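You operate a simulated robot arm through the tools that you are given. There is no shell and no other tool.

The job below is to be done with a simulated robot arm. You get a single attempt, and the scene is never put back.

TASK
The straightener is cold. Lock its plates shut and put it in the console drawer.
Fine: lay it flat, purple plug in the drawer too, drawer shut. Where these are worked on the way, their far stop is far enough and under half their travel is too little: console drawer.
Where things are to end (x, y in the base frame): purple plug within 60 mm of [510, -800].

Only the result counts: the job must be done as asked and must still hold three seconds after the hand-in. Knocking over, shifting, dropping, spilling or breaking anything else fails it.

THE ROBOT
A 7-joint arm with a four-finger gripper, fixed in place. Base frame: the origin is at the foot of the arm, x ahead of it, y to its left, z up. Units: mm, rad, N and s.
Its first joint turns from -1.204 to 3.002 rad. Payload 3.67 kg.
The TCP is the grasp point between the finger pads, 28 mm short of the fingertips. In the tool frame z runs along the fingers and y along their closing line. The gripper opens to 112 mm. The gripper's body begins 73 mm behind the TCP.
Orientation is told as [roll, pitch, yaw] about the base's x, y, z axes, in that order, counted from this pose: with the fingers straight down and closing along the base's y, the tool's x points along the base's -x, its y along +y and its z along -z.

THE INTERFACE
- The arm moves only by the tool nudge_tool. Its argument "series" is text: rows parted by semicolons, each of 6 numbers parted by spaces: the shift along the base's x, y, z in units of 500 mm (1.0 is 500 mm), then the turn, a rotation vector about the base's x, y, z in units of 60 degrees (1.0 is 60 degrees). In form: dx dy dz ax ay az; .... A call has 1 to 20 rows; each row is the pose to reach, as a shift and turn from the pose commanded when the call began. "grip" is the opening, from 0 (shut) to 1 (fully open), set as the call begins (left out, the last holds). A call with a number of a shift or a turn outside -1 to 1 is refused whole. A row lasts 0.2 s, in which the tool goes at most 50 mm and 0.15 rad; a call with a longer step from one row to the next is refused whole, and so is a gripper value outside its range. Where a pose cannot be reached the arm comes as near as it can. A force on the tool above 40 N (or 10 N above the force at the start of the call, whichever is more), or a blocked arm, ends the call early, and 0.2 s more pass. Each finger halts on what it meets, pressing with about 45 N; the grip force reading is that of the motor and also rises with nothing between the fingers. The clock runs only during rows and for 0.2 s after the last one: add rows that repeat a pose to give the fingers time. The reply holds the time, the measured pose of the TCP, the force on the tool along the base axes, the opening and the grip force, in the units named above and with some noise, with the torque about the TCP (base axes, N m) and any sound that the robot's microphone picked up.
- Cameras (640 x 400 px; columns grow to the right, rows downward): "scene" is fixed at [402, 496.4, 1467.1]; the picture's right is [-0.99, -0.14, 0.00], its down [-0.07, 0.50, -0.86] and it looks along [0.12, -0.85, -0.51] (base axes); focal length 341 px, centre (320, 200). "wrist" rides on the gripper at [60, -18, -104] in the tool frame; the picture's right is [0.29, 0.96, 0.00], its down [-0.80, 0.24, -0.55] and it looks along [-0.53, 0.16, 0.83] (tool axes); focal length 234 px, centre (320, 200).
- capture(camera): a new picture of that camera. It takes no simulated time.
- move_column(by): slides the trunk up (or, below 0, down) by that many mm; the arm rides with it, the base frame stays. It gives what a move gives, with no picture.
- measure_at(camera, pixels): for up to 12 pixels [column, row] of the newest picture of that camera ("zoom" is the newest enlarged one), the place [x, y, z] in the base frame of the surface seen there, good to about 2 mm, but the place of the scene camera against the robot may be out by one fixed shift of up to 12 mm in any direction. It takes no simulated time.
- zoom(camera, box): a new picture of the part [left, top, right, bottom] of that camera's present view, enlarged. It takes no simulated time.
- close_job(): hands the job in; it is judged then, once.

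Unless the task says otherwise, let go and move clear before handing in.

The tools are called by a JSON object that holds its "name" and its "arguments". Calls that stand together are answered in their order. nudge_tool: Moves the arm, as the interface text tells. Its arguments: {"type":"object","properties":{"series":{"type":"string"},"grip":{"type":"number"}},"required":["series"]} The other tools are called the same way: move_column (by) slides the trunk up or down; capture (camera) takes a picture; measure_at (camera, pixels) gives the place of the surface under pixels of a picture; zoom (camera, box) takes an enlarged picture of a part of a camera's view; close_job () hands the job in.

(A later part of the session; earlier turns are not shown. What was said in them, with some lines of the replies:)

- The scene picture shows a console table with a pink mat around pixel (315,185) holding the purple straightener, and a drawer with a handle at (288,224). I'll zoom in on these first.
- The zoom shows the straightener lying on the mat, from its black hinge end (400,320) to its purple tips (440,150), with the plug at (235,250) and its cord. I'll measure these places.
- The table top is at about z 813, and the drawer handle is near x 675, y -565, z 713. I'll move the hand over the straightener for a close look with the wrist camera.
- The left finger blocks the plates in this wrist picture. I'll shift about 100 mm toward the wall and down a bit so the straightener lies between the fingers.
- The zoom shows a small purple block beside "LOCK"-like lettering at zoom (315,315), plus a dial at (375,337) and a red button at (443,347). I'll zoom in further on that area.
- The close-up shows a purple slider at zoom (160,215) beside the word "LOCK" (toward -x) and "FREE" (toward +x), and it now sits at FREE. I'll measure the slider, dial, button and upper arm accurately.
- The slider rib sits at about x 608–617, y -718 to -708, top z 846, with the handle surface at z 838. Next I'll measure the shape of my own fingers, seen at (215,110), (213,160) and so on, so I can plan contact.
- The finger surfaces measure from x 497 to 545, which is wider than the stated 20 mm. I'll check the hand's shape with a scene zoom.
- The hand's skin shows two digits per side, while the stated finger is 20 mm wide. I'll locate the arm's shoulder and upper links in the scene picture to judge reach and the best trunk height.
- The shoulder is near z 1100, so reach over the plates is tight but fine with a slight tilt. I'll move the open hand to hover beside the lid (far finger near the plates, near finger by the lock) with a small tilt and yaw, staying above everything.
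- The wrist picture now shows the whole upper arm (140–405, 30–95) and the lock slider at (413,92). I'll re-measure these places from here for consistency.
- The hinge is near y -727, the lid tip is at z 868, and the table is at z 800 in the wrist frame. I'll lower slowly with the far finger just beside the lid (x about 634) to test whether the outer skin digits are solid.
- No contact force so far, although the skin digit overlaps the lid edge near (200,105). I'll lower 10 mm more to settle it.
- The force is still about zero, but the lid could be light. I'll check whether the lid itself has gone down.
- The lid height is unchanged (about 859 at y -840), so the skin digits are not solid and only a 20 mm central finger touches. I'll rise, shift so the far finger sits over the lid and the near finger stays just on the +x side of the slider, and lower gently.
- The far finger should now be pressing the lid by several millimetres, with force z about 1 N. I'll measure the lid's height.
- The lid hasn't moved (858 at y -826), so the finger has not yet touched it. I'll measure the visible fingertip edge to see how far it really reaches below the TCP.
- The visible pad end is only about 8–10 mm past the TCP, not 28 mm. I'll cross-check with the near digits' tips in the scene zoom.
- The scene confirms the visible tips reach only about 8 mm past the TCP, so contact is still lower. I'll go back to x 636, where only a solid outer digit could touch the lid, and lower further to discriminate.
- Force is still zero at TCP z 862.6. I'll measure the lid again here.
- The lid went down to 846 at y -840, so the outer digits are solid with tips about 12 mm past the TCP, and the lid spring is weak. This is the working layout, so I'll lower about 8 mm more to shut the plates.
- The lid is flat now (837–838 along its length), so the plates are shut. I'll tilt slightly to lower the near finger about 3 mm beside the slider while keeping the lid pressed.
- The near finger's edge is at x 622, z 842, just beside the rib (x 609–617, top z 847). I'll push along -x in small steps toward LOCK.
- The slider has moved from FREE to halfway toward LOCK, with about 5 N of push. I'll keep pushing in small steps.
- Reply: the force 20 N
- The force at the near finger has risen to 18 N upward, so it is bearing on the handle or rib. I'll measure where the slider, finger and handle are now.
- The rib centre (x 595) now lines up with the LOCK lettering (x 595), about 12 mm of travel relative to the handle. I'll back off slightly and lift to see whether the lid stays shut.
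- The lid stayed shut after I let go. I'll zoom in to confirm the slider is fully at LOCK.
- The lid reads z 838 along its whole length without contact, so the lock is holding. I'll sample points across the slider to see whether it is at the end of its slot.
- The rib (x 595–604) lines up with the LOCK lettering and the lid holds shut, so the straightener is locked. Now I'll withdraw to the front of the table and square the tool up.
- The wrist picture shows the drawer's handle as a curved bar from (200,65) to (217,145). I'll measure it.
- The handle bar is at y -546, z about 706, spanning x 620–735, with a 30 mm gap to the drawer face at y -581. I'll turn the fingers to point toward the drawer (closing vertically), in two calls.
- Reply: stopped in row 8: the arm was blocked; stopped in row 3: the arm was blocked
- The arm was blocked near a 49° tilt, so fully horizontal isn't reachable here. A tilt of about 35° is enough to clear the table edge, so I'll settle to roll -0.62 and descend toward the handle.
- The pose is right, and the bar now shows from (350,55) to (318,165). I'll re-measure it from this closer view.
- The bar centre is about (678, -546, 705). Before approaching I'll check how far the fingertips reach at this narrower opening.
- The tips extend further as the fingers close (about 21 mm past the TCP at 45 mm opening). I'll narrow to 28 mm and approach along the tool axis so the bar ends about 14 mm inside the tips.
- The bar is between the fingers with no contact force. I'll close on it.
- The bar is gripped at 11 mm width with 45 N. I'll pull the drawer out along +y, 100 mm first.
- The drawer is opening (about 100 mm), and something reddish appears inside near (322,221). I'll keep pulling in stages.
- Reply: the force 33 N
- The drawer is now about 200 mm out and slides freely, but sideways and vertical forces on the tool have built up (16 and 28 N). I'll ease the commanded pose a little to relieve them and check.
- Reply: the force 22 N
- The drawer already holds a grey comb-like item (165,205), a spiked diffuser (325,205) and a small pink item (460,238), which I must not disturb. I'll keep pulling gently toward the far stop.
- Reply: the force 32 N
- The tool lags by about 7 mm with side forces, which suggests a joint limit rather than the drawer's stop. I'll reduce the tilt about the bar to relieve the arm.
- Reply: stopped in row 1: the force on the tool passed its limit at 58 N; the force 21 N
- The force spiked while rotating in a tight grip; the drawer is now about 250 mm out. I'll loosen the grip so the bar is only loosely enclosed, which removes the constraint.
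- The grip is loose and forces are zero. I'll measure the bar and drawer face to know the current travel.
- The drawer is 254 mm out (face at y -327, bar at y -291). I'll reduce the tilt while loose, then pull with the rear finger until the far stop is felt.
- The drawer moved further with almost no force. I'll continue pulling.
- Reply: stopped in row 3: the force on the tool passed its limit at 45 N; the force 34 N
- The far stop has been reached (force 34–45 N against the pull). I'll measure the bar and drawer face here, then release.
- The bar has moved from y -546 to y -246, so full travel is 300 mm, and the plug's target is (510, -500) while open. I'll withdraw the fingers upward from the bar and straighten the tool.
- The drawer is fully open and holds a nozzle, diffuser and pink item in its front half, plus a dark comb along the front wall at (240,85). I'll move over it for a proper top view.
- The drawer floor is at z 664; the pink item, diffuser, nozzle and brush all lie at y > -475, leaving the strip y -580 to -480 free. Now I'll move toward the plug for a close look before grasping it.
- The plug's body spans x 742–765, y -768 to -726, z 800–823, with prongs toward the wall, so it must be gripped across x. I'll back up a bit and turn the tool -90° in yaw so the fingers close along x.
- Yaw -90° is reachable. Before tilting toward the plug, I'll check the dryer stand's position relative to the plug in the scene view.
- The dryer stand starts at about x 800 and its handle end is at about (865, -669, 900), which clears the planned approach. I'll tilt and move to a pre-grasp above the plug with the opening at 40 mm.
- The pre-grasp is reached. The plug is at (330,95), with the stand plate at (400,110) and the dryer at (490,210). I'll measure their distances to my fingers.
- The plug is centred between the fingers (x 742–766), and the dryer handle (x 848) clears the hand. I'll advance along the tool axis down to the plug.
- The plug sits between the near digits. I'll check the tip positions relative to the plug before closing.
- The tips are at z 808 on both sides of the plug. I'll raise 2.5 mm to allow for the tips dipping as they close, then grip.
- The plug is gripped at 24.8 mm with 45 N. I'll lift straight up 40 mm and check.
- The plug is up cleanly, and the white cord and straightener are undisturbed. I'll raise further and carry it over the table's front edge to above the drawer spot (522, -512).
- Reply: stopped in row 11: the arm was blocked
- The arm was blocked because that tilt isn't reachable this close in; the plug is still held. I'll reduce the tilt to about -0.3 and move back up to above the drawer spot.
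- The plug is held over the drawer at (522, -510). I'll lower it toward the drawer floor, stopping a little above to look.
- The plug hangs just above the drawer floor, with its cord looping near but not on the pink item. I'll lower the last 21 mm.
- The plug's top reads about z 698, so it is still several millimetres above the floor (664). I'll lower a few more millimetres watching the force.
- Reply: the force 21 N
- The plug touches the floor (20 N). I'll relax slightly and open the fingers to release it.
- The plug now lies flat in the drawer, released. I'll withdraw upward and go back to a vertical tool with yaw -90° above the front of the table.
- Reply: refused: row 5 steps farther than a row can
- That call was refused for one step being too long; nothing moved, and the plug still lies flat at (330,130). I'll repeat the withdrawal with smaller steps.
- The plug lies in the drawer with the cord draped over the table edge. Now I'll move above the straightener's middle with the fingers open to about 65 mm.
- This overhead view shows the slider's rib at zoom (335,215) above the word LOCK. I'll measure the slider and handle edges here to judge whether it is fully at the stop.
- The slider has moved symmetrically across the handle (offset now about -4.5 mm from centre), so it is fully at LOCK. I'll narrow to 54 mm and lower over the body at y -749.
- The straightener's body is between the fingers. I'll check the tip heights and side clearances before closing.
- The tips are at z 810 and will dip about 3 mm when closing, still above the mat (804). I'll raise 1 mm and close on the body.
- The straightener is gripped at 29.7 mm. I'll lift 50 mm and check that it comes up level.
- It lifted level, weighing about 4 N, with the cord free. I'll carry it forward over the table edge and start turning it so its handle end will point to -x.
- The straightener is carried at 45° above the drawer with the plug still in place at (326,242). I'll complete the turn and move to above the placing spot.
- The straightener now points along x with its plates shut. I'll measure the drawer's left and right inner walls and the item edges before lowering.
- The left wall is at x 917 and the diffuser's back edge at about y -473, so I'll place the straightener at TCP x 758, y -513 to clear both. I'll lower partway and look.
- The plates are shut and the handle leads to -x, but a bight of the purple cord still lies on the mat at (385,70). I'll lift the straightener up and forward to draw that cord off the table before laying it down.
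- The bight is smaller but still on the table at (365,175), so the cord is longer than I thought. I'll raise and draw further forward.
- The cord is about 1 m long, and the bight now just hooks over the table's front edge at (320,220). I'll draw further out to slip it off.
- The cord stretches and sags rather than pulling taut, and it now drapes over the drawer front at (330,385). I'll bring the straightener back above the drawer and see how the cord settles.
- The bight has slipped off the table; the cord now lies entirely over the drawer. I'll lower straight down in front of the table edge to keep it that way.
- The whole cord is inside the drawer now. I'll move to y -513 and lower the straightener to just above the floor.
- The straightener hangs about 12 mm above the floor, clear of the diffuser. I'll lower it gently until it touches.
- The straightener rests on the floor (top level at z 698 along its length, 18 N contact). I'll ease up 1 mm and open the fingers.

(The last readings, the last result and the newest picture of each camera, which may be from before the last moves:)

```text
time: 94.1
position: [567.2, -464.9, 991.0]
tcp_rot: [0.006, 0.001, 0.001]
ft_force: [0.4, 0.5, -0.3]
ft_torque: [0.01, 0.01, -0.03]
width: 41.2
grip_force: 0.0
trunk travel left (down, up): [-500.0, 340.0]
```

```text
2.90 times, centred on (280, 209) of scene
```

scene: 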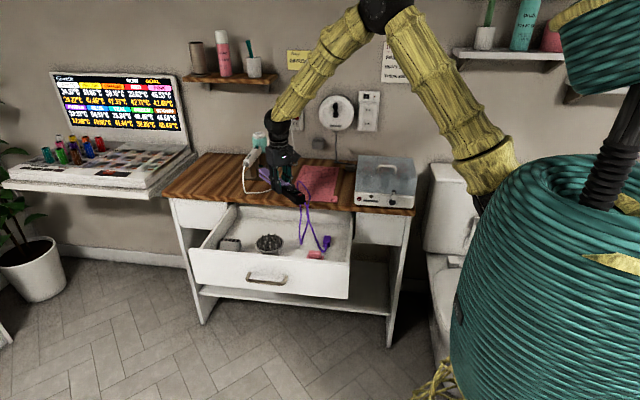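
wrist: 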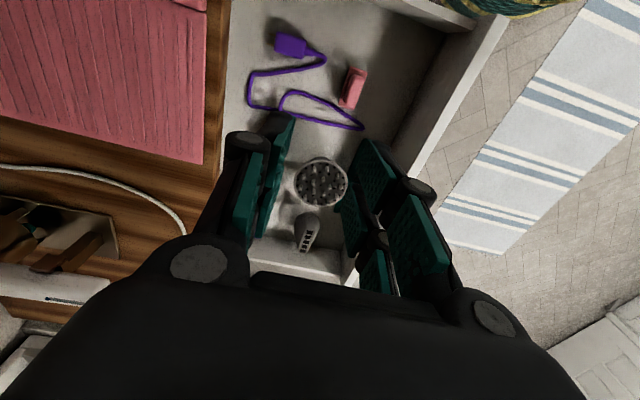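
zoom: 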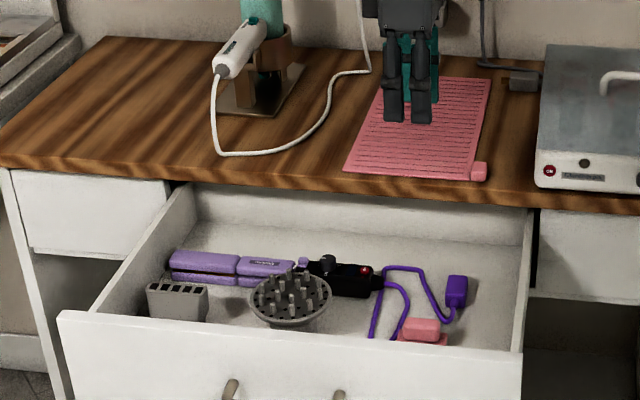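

The straightener lies flat in the drawer with its plates shut, and the cord is inside. I'll check the plug's position and that nothing sticks out.

{"name": "measure_at", "arguments": {"camera": "wrist", "pixels": [[283, 45], [295, 42], [292, 52], [278, 40], [305, 48], [325, 60], [250, 90], [252, 108], [285, 95], [360, 127], [350, 95], [355, 85]]}}

{"name": "zoom", "arguments": {"camera": "wrist", "box": [220, 0, 420, 145]}}

{"name": "zoom", "arguments": {"camera": "scene", "box": [220, 215, 340, 272]}}

```text
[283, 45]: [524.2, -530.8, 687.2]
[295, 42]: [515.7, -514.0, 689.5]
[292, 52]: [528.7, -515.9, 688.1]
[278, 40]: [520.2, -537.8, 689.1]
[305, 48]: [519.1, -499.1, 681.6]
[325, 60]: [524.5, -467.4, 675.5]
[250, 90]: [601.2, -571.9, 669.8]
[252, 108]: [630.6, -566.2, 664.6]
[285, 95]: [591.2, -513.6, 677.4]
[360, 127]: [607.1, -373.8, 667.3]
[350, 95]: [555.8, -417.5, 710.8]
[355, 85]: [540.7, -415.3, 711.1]
```

```text
2.76 times, centred on (320, 72) of wrist
```

zoom: 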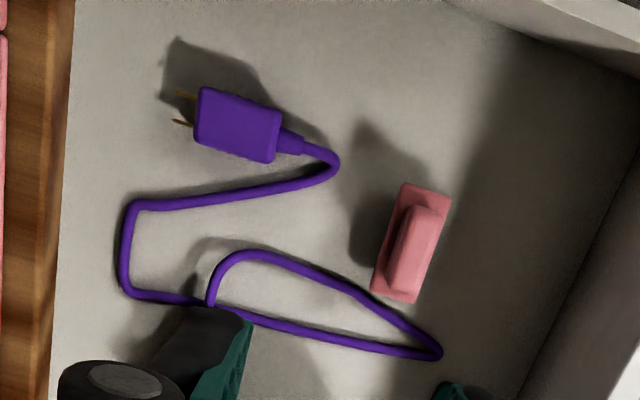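

```text
5.33 times, centred on (280, 244) of scene
```

zoom: 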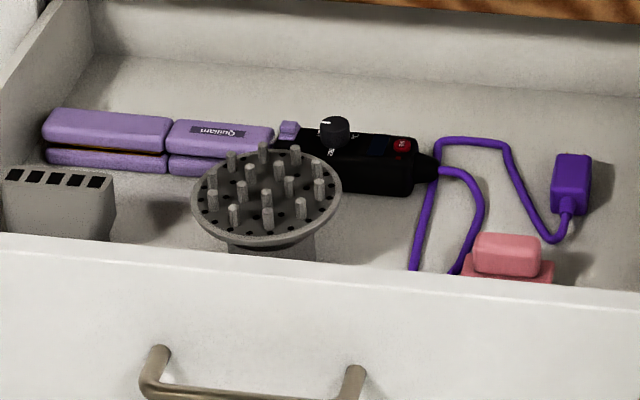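

The plug's centre is at (522, -521), which becomes about (522, -821) when shut, 24 mm from the target. Now I'll close the fingers and move to the front of the handle bar with a slight tilt, ready to push the drawer shut.

{"name": "nudge_tool", "arguments": {"series": "0.02 0.06 0 0 0 0; 0.05 0.13 0 -0.04 0 0; 0.08 0.2 -0.01 -0.08 0 0; 0.11 0.27 -0.03 -0.12 0 0; 0.14 0.34 -0.06 -0.17 0 0; 0.17 0.41 -0.1 -0.22 0 0; 0.2 0.48 -0.14 -0.28 0 0; 0.22 0.535 -0.18 -0.334 0 0; 0.22 0.54 -0.24 -0.334 0 0; 0.22 0.54 -0.31 -0.334 0 0; 0.22 0.54 -0.31 -0.334 0 0", "grip": 0}}

{"name": "capture", "arguments": {"camera": "wrist"}}

{"name": "capture", "arguments": {"camera": "scene"}}

```text
time: 96.5
position: [682.0, -202.9, 841.9]
tcp_rot: [-0.274, -0.001, -0.046]
ft_force: [0.0, -0.2, -0.1]
ft_torque: [-0.04, -0.02, 0.01]
width: 0.1
grip_force: 35.4
trunk travel left (down, up): [-500.0, 340.0]
```

```text
taken
```

wrist: 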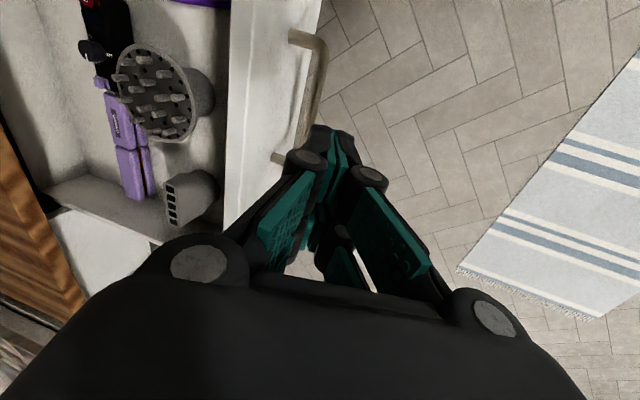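

```text
taken
```

scene: 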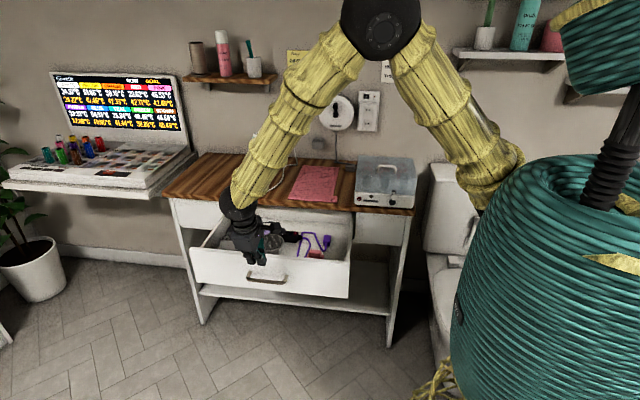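

The tilt settled at -0.27 near a joint limit, which is enough. I'll set it to -0.25 and lower in front of the bar.

{"name": "nudge_tool", "arguments": {"series": "0 0 -0.04 0.05 0 0; -0.005 0 -0.09 0.095 0 0; -0.008 0 -0.14 0.095 0 0; -0.008 0 -0.19 0.095 0 0; -0.008 0 -0.23 0.095 0 0; -0.008 0 -0.255 0.095 0 0; -0.008 0 -0.255 0.095 0 0", "grip": 0}}

{"name": "capture", "arguments": {"camera": "wrist"}}

{"name": "zoom", "arguments": {"camera": "scene", "box": [180, 190, 370, 308]}}

```text
time: 98.1
position: [677.7, -194.2, 709.8]
tcp_rot: [-0.245, 0.0, 0.0]
ft_force: [0.3, 0.5, -0.8]
ft_torque: [0.0, 0.02, 0.02]
width: 0.0
grip_force: 35.4
trunk travel left (down, up): [-500.0, 340.0]
```

```text
taken
```

wrist: 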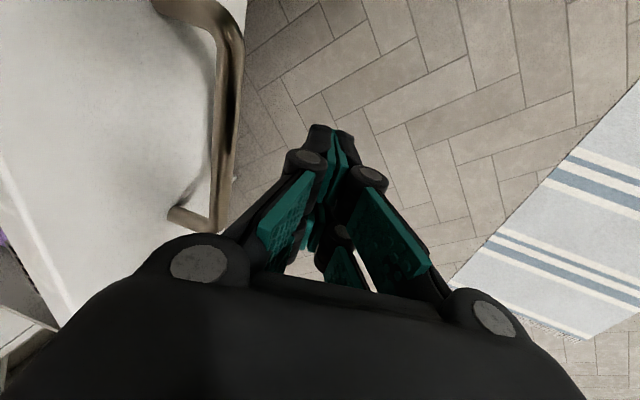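

```text
3.37 times, centred on (275, 249) of scene
```

zoom: 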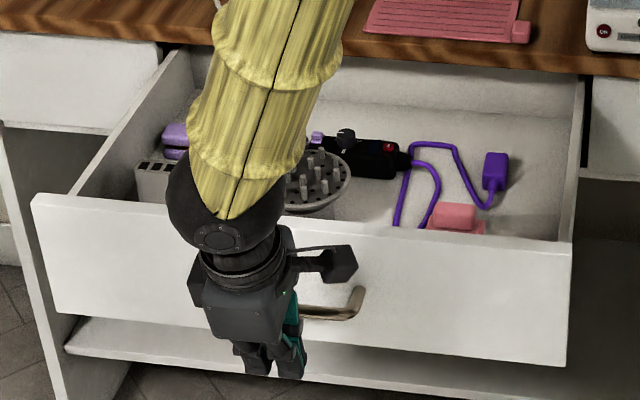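

The closed fingers stand in front of the bar at its middle (x 678). I'll push the drawer in gently along -y.

{"name": "nudge_tool", "arguments": {"series": "0 -0.024 0 0 0 0; 0 -0.048 0 0 0 0; 0 -0.058 0 0 0 0; 0 -0.068 0 0 0 0; 0 -0.078 0 0 0 0; 0 -0.088 0 0 0 0; 0 -0.104 0 0 0 0; 0 -0.124 0 0 0 0; 0 -0.148 0 0 0 0; 0 -0.172 0 0 0 0; 0 -0.196 0 0 0 0; 0 -0.22 0 0 0 0; 0 -0.244 0 0 0 0; 0 -0.268 0 0 0 0; 0 -0.292 0 0 0 0; 0 -0.316 0 0 0 0; 0 -0.34 0 0 0 0; 0 -0.364 0 0 0 0; 0 -0.384 0 0 0 0; 0 -0.4 0 0 0 0", "grip": 0}}

{"name": "capture", "arguments": {"camera": "scene"}}

{"name": "capture", "arguments": {"camera": "wrist"}}

```text
time: 102.3
position: [675.5, -393.5, 710.4]
tcp_rot: [-0.244, 0.0, 0.001]
ft_force: [-0.2, 0.3, -0.1]
ft_torque: [0.0, 0.02, 0.01]
width: 0.0
grip_force: 35.8
trunk travel left (down, up): [-500.0, 340.0]
```

```text
taken
```

scene: 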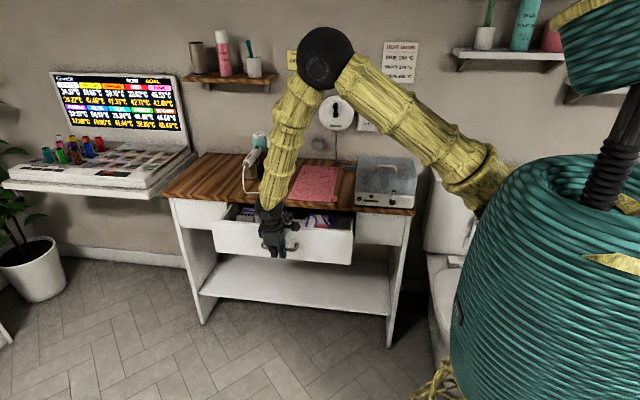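

```text
taken
```

wrist: 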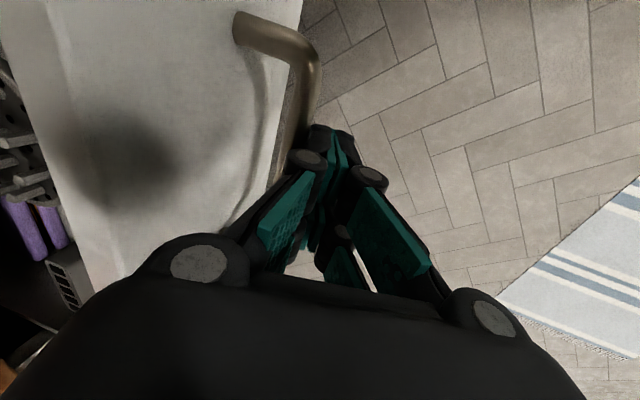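

The drawer is more than half shut and moves freely. I'll zoom to check the contents before pushing the rest.

{"name": "zoom", "arguments": {"camera": "scene", "box": [190, 180, 370, 270]}}

```text
3.56 times, centred on (280, 225) of scene
```

zoom: 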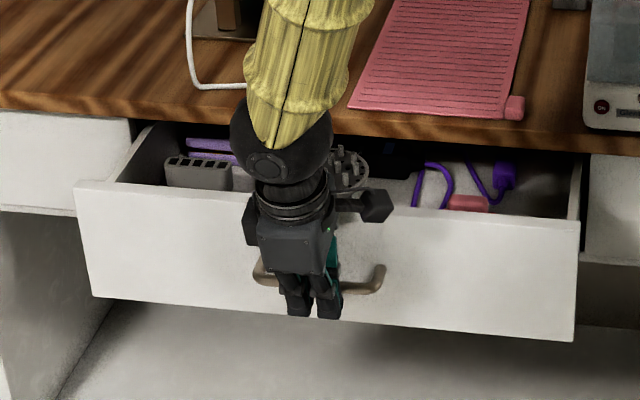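

The contents ride along undisturbed. I'll push the remaining distance, slowing near the end until the stop is felt.

{"name": "nudge_tool", "arguments": {"series": "0 -0.02 0 0 0 0; 0 -0.04 0 0 0 0; 0 -0.06 0 0 0 0; 0 -0.08 0 0 0 0; 0 -0.1 0 0 0 0; 0 -0.12 0 0 0 0; 0 -0.14 0 0 0 0; 0 -0.16 0 0 0 0; 0 -0.18 0 0 0 0; 0 -0.2 0 0 0 0; 0 -0.216 0 0 0 0; 0 -0.23 0 0 0 0; 0 -0.242 0 0 0 0; 0 -0.25 0 0 0 0; 0 -0.256 0 0 0 0; 0 -0.262 0 0 0 0; 0 -0.268 0 0 0 0; 0 -0.274 0 0 0 0; 0 -0.28 0 0 0 0; 0 -0.286 0 0 0 0", "grip": 0}}

{"name": "capture", "arguments": {"camera": "scene"}}

{"name": "capture", "arguments": {"camera": "wrist"}}

```text
time: 106.3
position: [675.8, -528.5, 709.8]
tcp_rot: [-0.237, 0.0, 0.001]
ft_force: [7.2, 28.2, 3.5]
ft_torque: [0.01, -0.05, 0.32]
width: 0.2
grip_force: 35.2
trunk travel left (down, up): [-500.0, 340.0]
stopped in row 20: the force on the tool passed its limit at 44 N (the readings are from after the stop); the commanded pose is now the measured one
```

```text
taken
```

scene: 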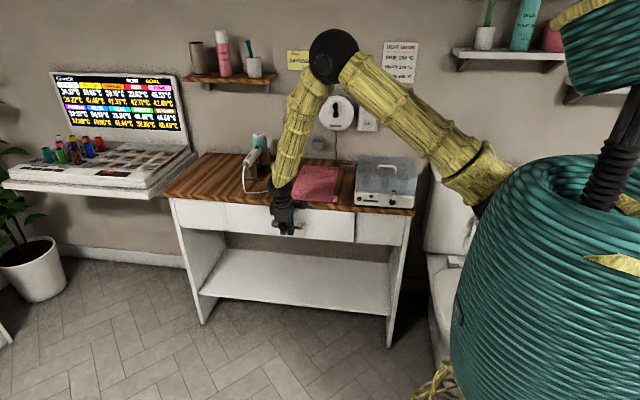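

```text
taken
```

wrist: 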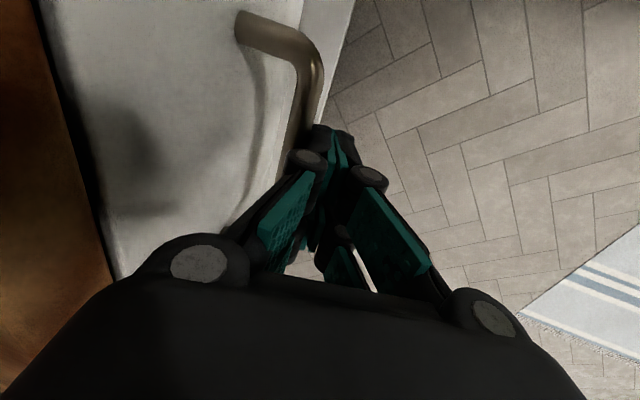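

The stop was felt at 44 N with TCP y -528.5, as expected for a shut drawer. I'll measure the face and bar against the original positions (face y -581, bar y -546).

{"name": "measure_at", "arguments": {"camera": "wrist", "pixels": [[245, 30], [310, 60], [320, 85], [305, 120], [180, 60], [120, 60], [80, 150], [60, 150], [30, 100], [260, 150], [90, 80], [150, 150]]}}

{"name": "zoom", "arguments": {"camera": "scene", "box": [160, 170, 420, 260]}}

```text
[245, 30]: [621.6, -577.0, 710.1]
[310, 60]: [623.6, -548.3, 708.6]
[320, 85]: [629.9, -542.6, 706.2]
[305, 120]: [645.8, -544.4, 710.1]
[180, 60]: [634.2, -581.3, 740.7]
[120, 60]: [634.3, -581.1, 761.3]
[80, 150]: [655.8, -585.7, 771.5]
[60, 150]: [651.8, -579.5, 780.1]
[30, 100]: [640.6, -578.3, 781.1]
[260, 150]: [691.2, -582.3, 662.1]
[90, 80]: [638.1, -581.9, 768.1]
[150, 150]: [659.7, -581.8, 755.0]
```

```text
2.46 times, centred on (290, 215) of scene
```

zoom: 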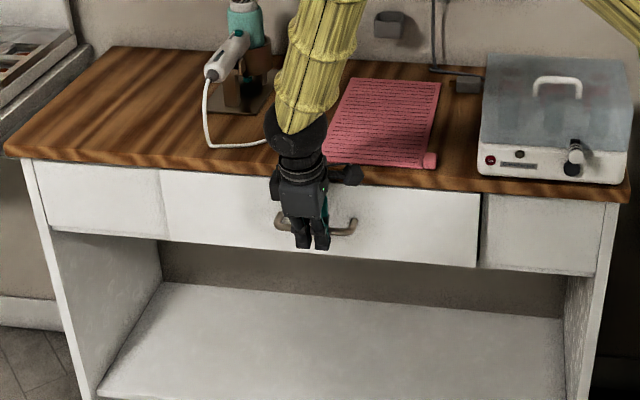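

The drawer face is back at y -581.5, the same as at the start, so it is shut. I'll back the hand away from the bar and up to a clear pose.

{"name": "nudge_tool", "arguments": {"series": "0 0.02 0 0 0 0; 0 0.06 0 0 0 0; 0 0.12 0.02 0 0 0; 0 0.18 0.08 0.04 0 0; 0 0.24 0.15 0.09 0 0; 0 0.3 0.22 0.14 0 0; 0 0.34 0.3 0.19 0 0; 0 0.37 0.38 0.226 0 0; 0 0.4 0.46 0.226 0 0; 0 0.42 0.54 0.226 0 0; 0.05 0.44 0.62 0.226 0 0; 0.05 0.44 0.62 0.226 0 0", "grip": 0.2}}

{"name": "capture", "arguments": {"camera": "scene"}}

{"name": "zoom", "arguments": {"camera": "scene", "box": [160, 110, 420, 260]}}

```text
time: 109.0
position: [698.6, -310.8, 1018.8]
tcp_rot: [0.0, 0.004, 0.0]
ft_force: [0.1, 0.0, 0.4]
ft_torque: [0.02, 0.01, 0.0]
width: 22.2
grip_force: 0.1
trunk travel left (down, up): [-500.0, 340.0]
```

```text
taken
```

scene: 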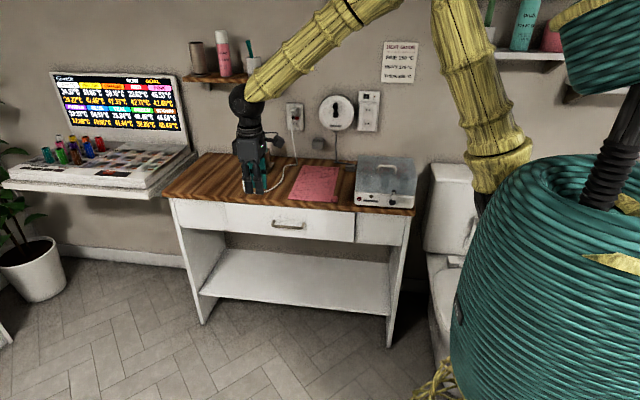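

```text
2.46 times, centred on (290, 185) of scene
```

zoom: 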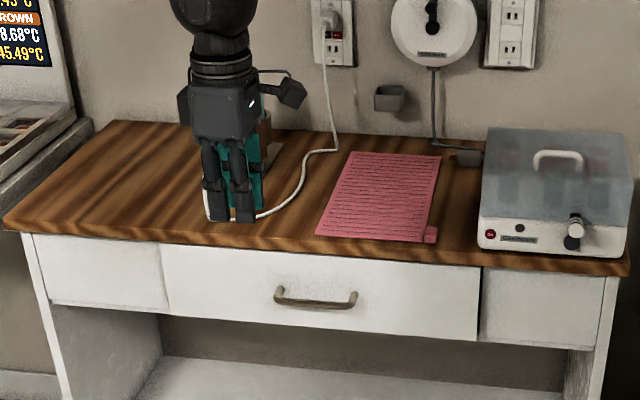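

The table is tidy and the drawer appears shut. I'll compare the face position and the mat and dryer placement with the first pictures.

{"name": "measure_at", "arguments": {"camera": "scene", "pixels": [[288, 224], [274, 223], [304, 226], [225, 210], [290, 212], [330, 232], [240, 225], [412, 212]]}}

{"name": "zoom", "arguments": {"camera": "scene", "box": [235, 130, 355, 205]}}

```text
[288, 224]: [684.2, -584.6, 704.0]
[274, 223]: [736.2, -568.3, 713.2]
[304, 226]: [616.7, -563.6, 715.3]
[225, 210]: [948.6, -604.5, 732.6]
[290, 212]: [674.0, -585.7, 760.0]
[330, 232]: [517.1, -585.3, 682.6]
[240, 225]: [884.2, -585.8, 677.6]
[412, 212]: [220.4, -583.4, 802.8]
```

```text
5.33 times, centred on (295, 168) of scene
```

zoom: 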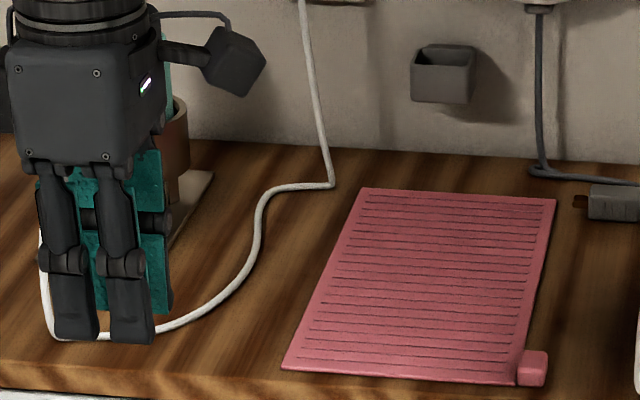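

The drawer face and bar match their starting readings (y -585, -568 in the scene view), the mat and white cord are where they were, and the hand is clear. The straightener is locked and flat in the shut drawer with its plug, so I'm handing in.

{"name": "close_job", "arguments": {}}

```text
The job is handed in.
```

The straightener's plates are locked shut, and it is lying flat in the closed console drawer with its purple plug and cord.

- **Lock:** I pressed the plates closed and slid the catch to LOCK. The plates stayed shut when I let go and while I carried it.
- **Drawer:** I pulled it out to its far stop, 300 mm, and later pushed it back until it hit the stop. Its front then measured the same as at the start.
- **Plug:** before closing, it lay where the shut drawer puts it at about [522, -821]. That is 24 mm from the target, inside the 60 mm limit. I couldn't see it once the drawer was shut.
- **Everything else:** the mat, the dryer's white cord and the items already in the drawer looked undisturbed when I last saw them. For the drawer items that was with the drawer partly closed. The hand hid most of the dryer and its stand in the final picture.

I did not hear a click from the lock. I judged it by the catch lining up with LOCK and the plates staying shut.
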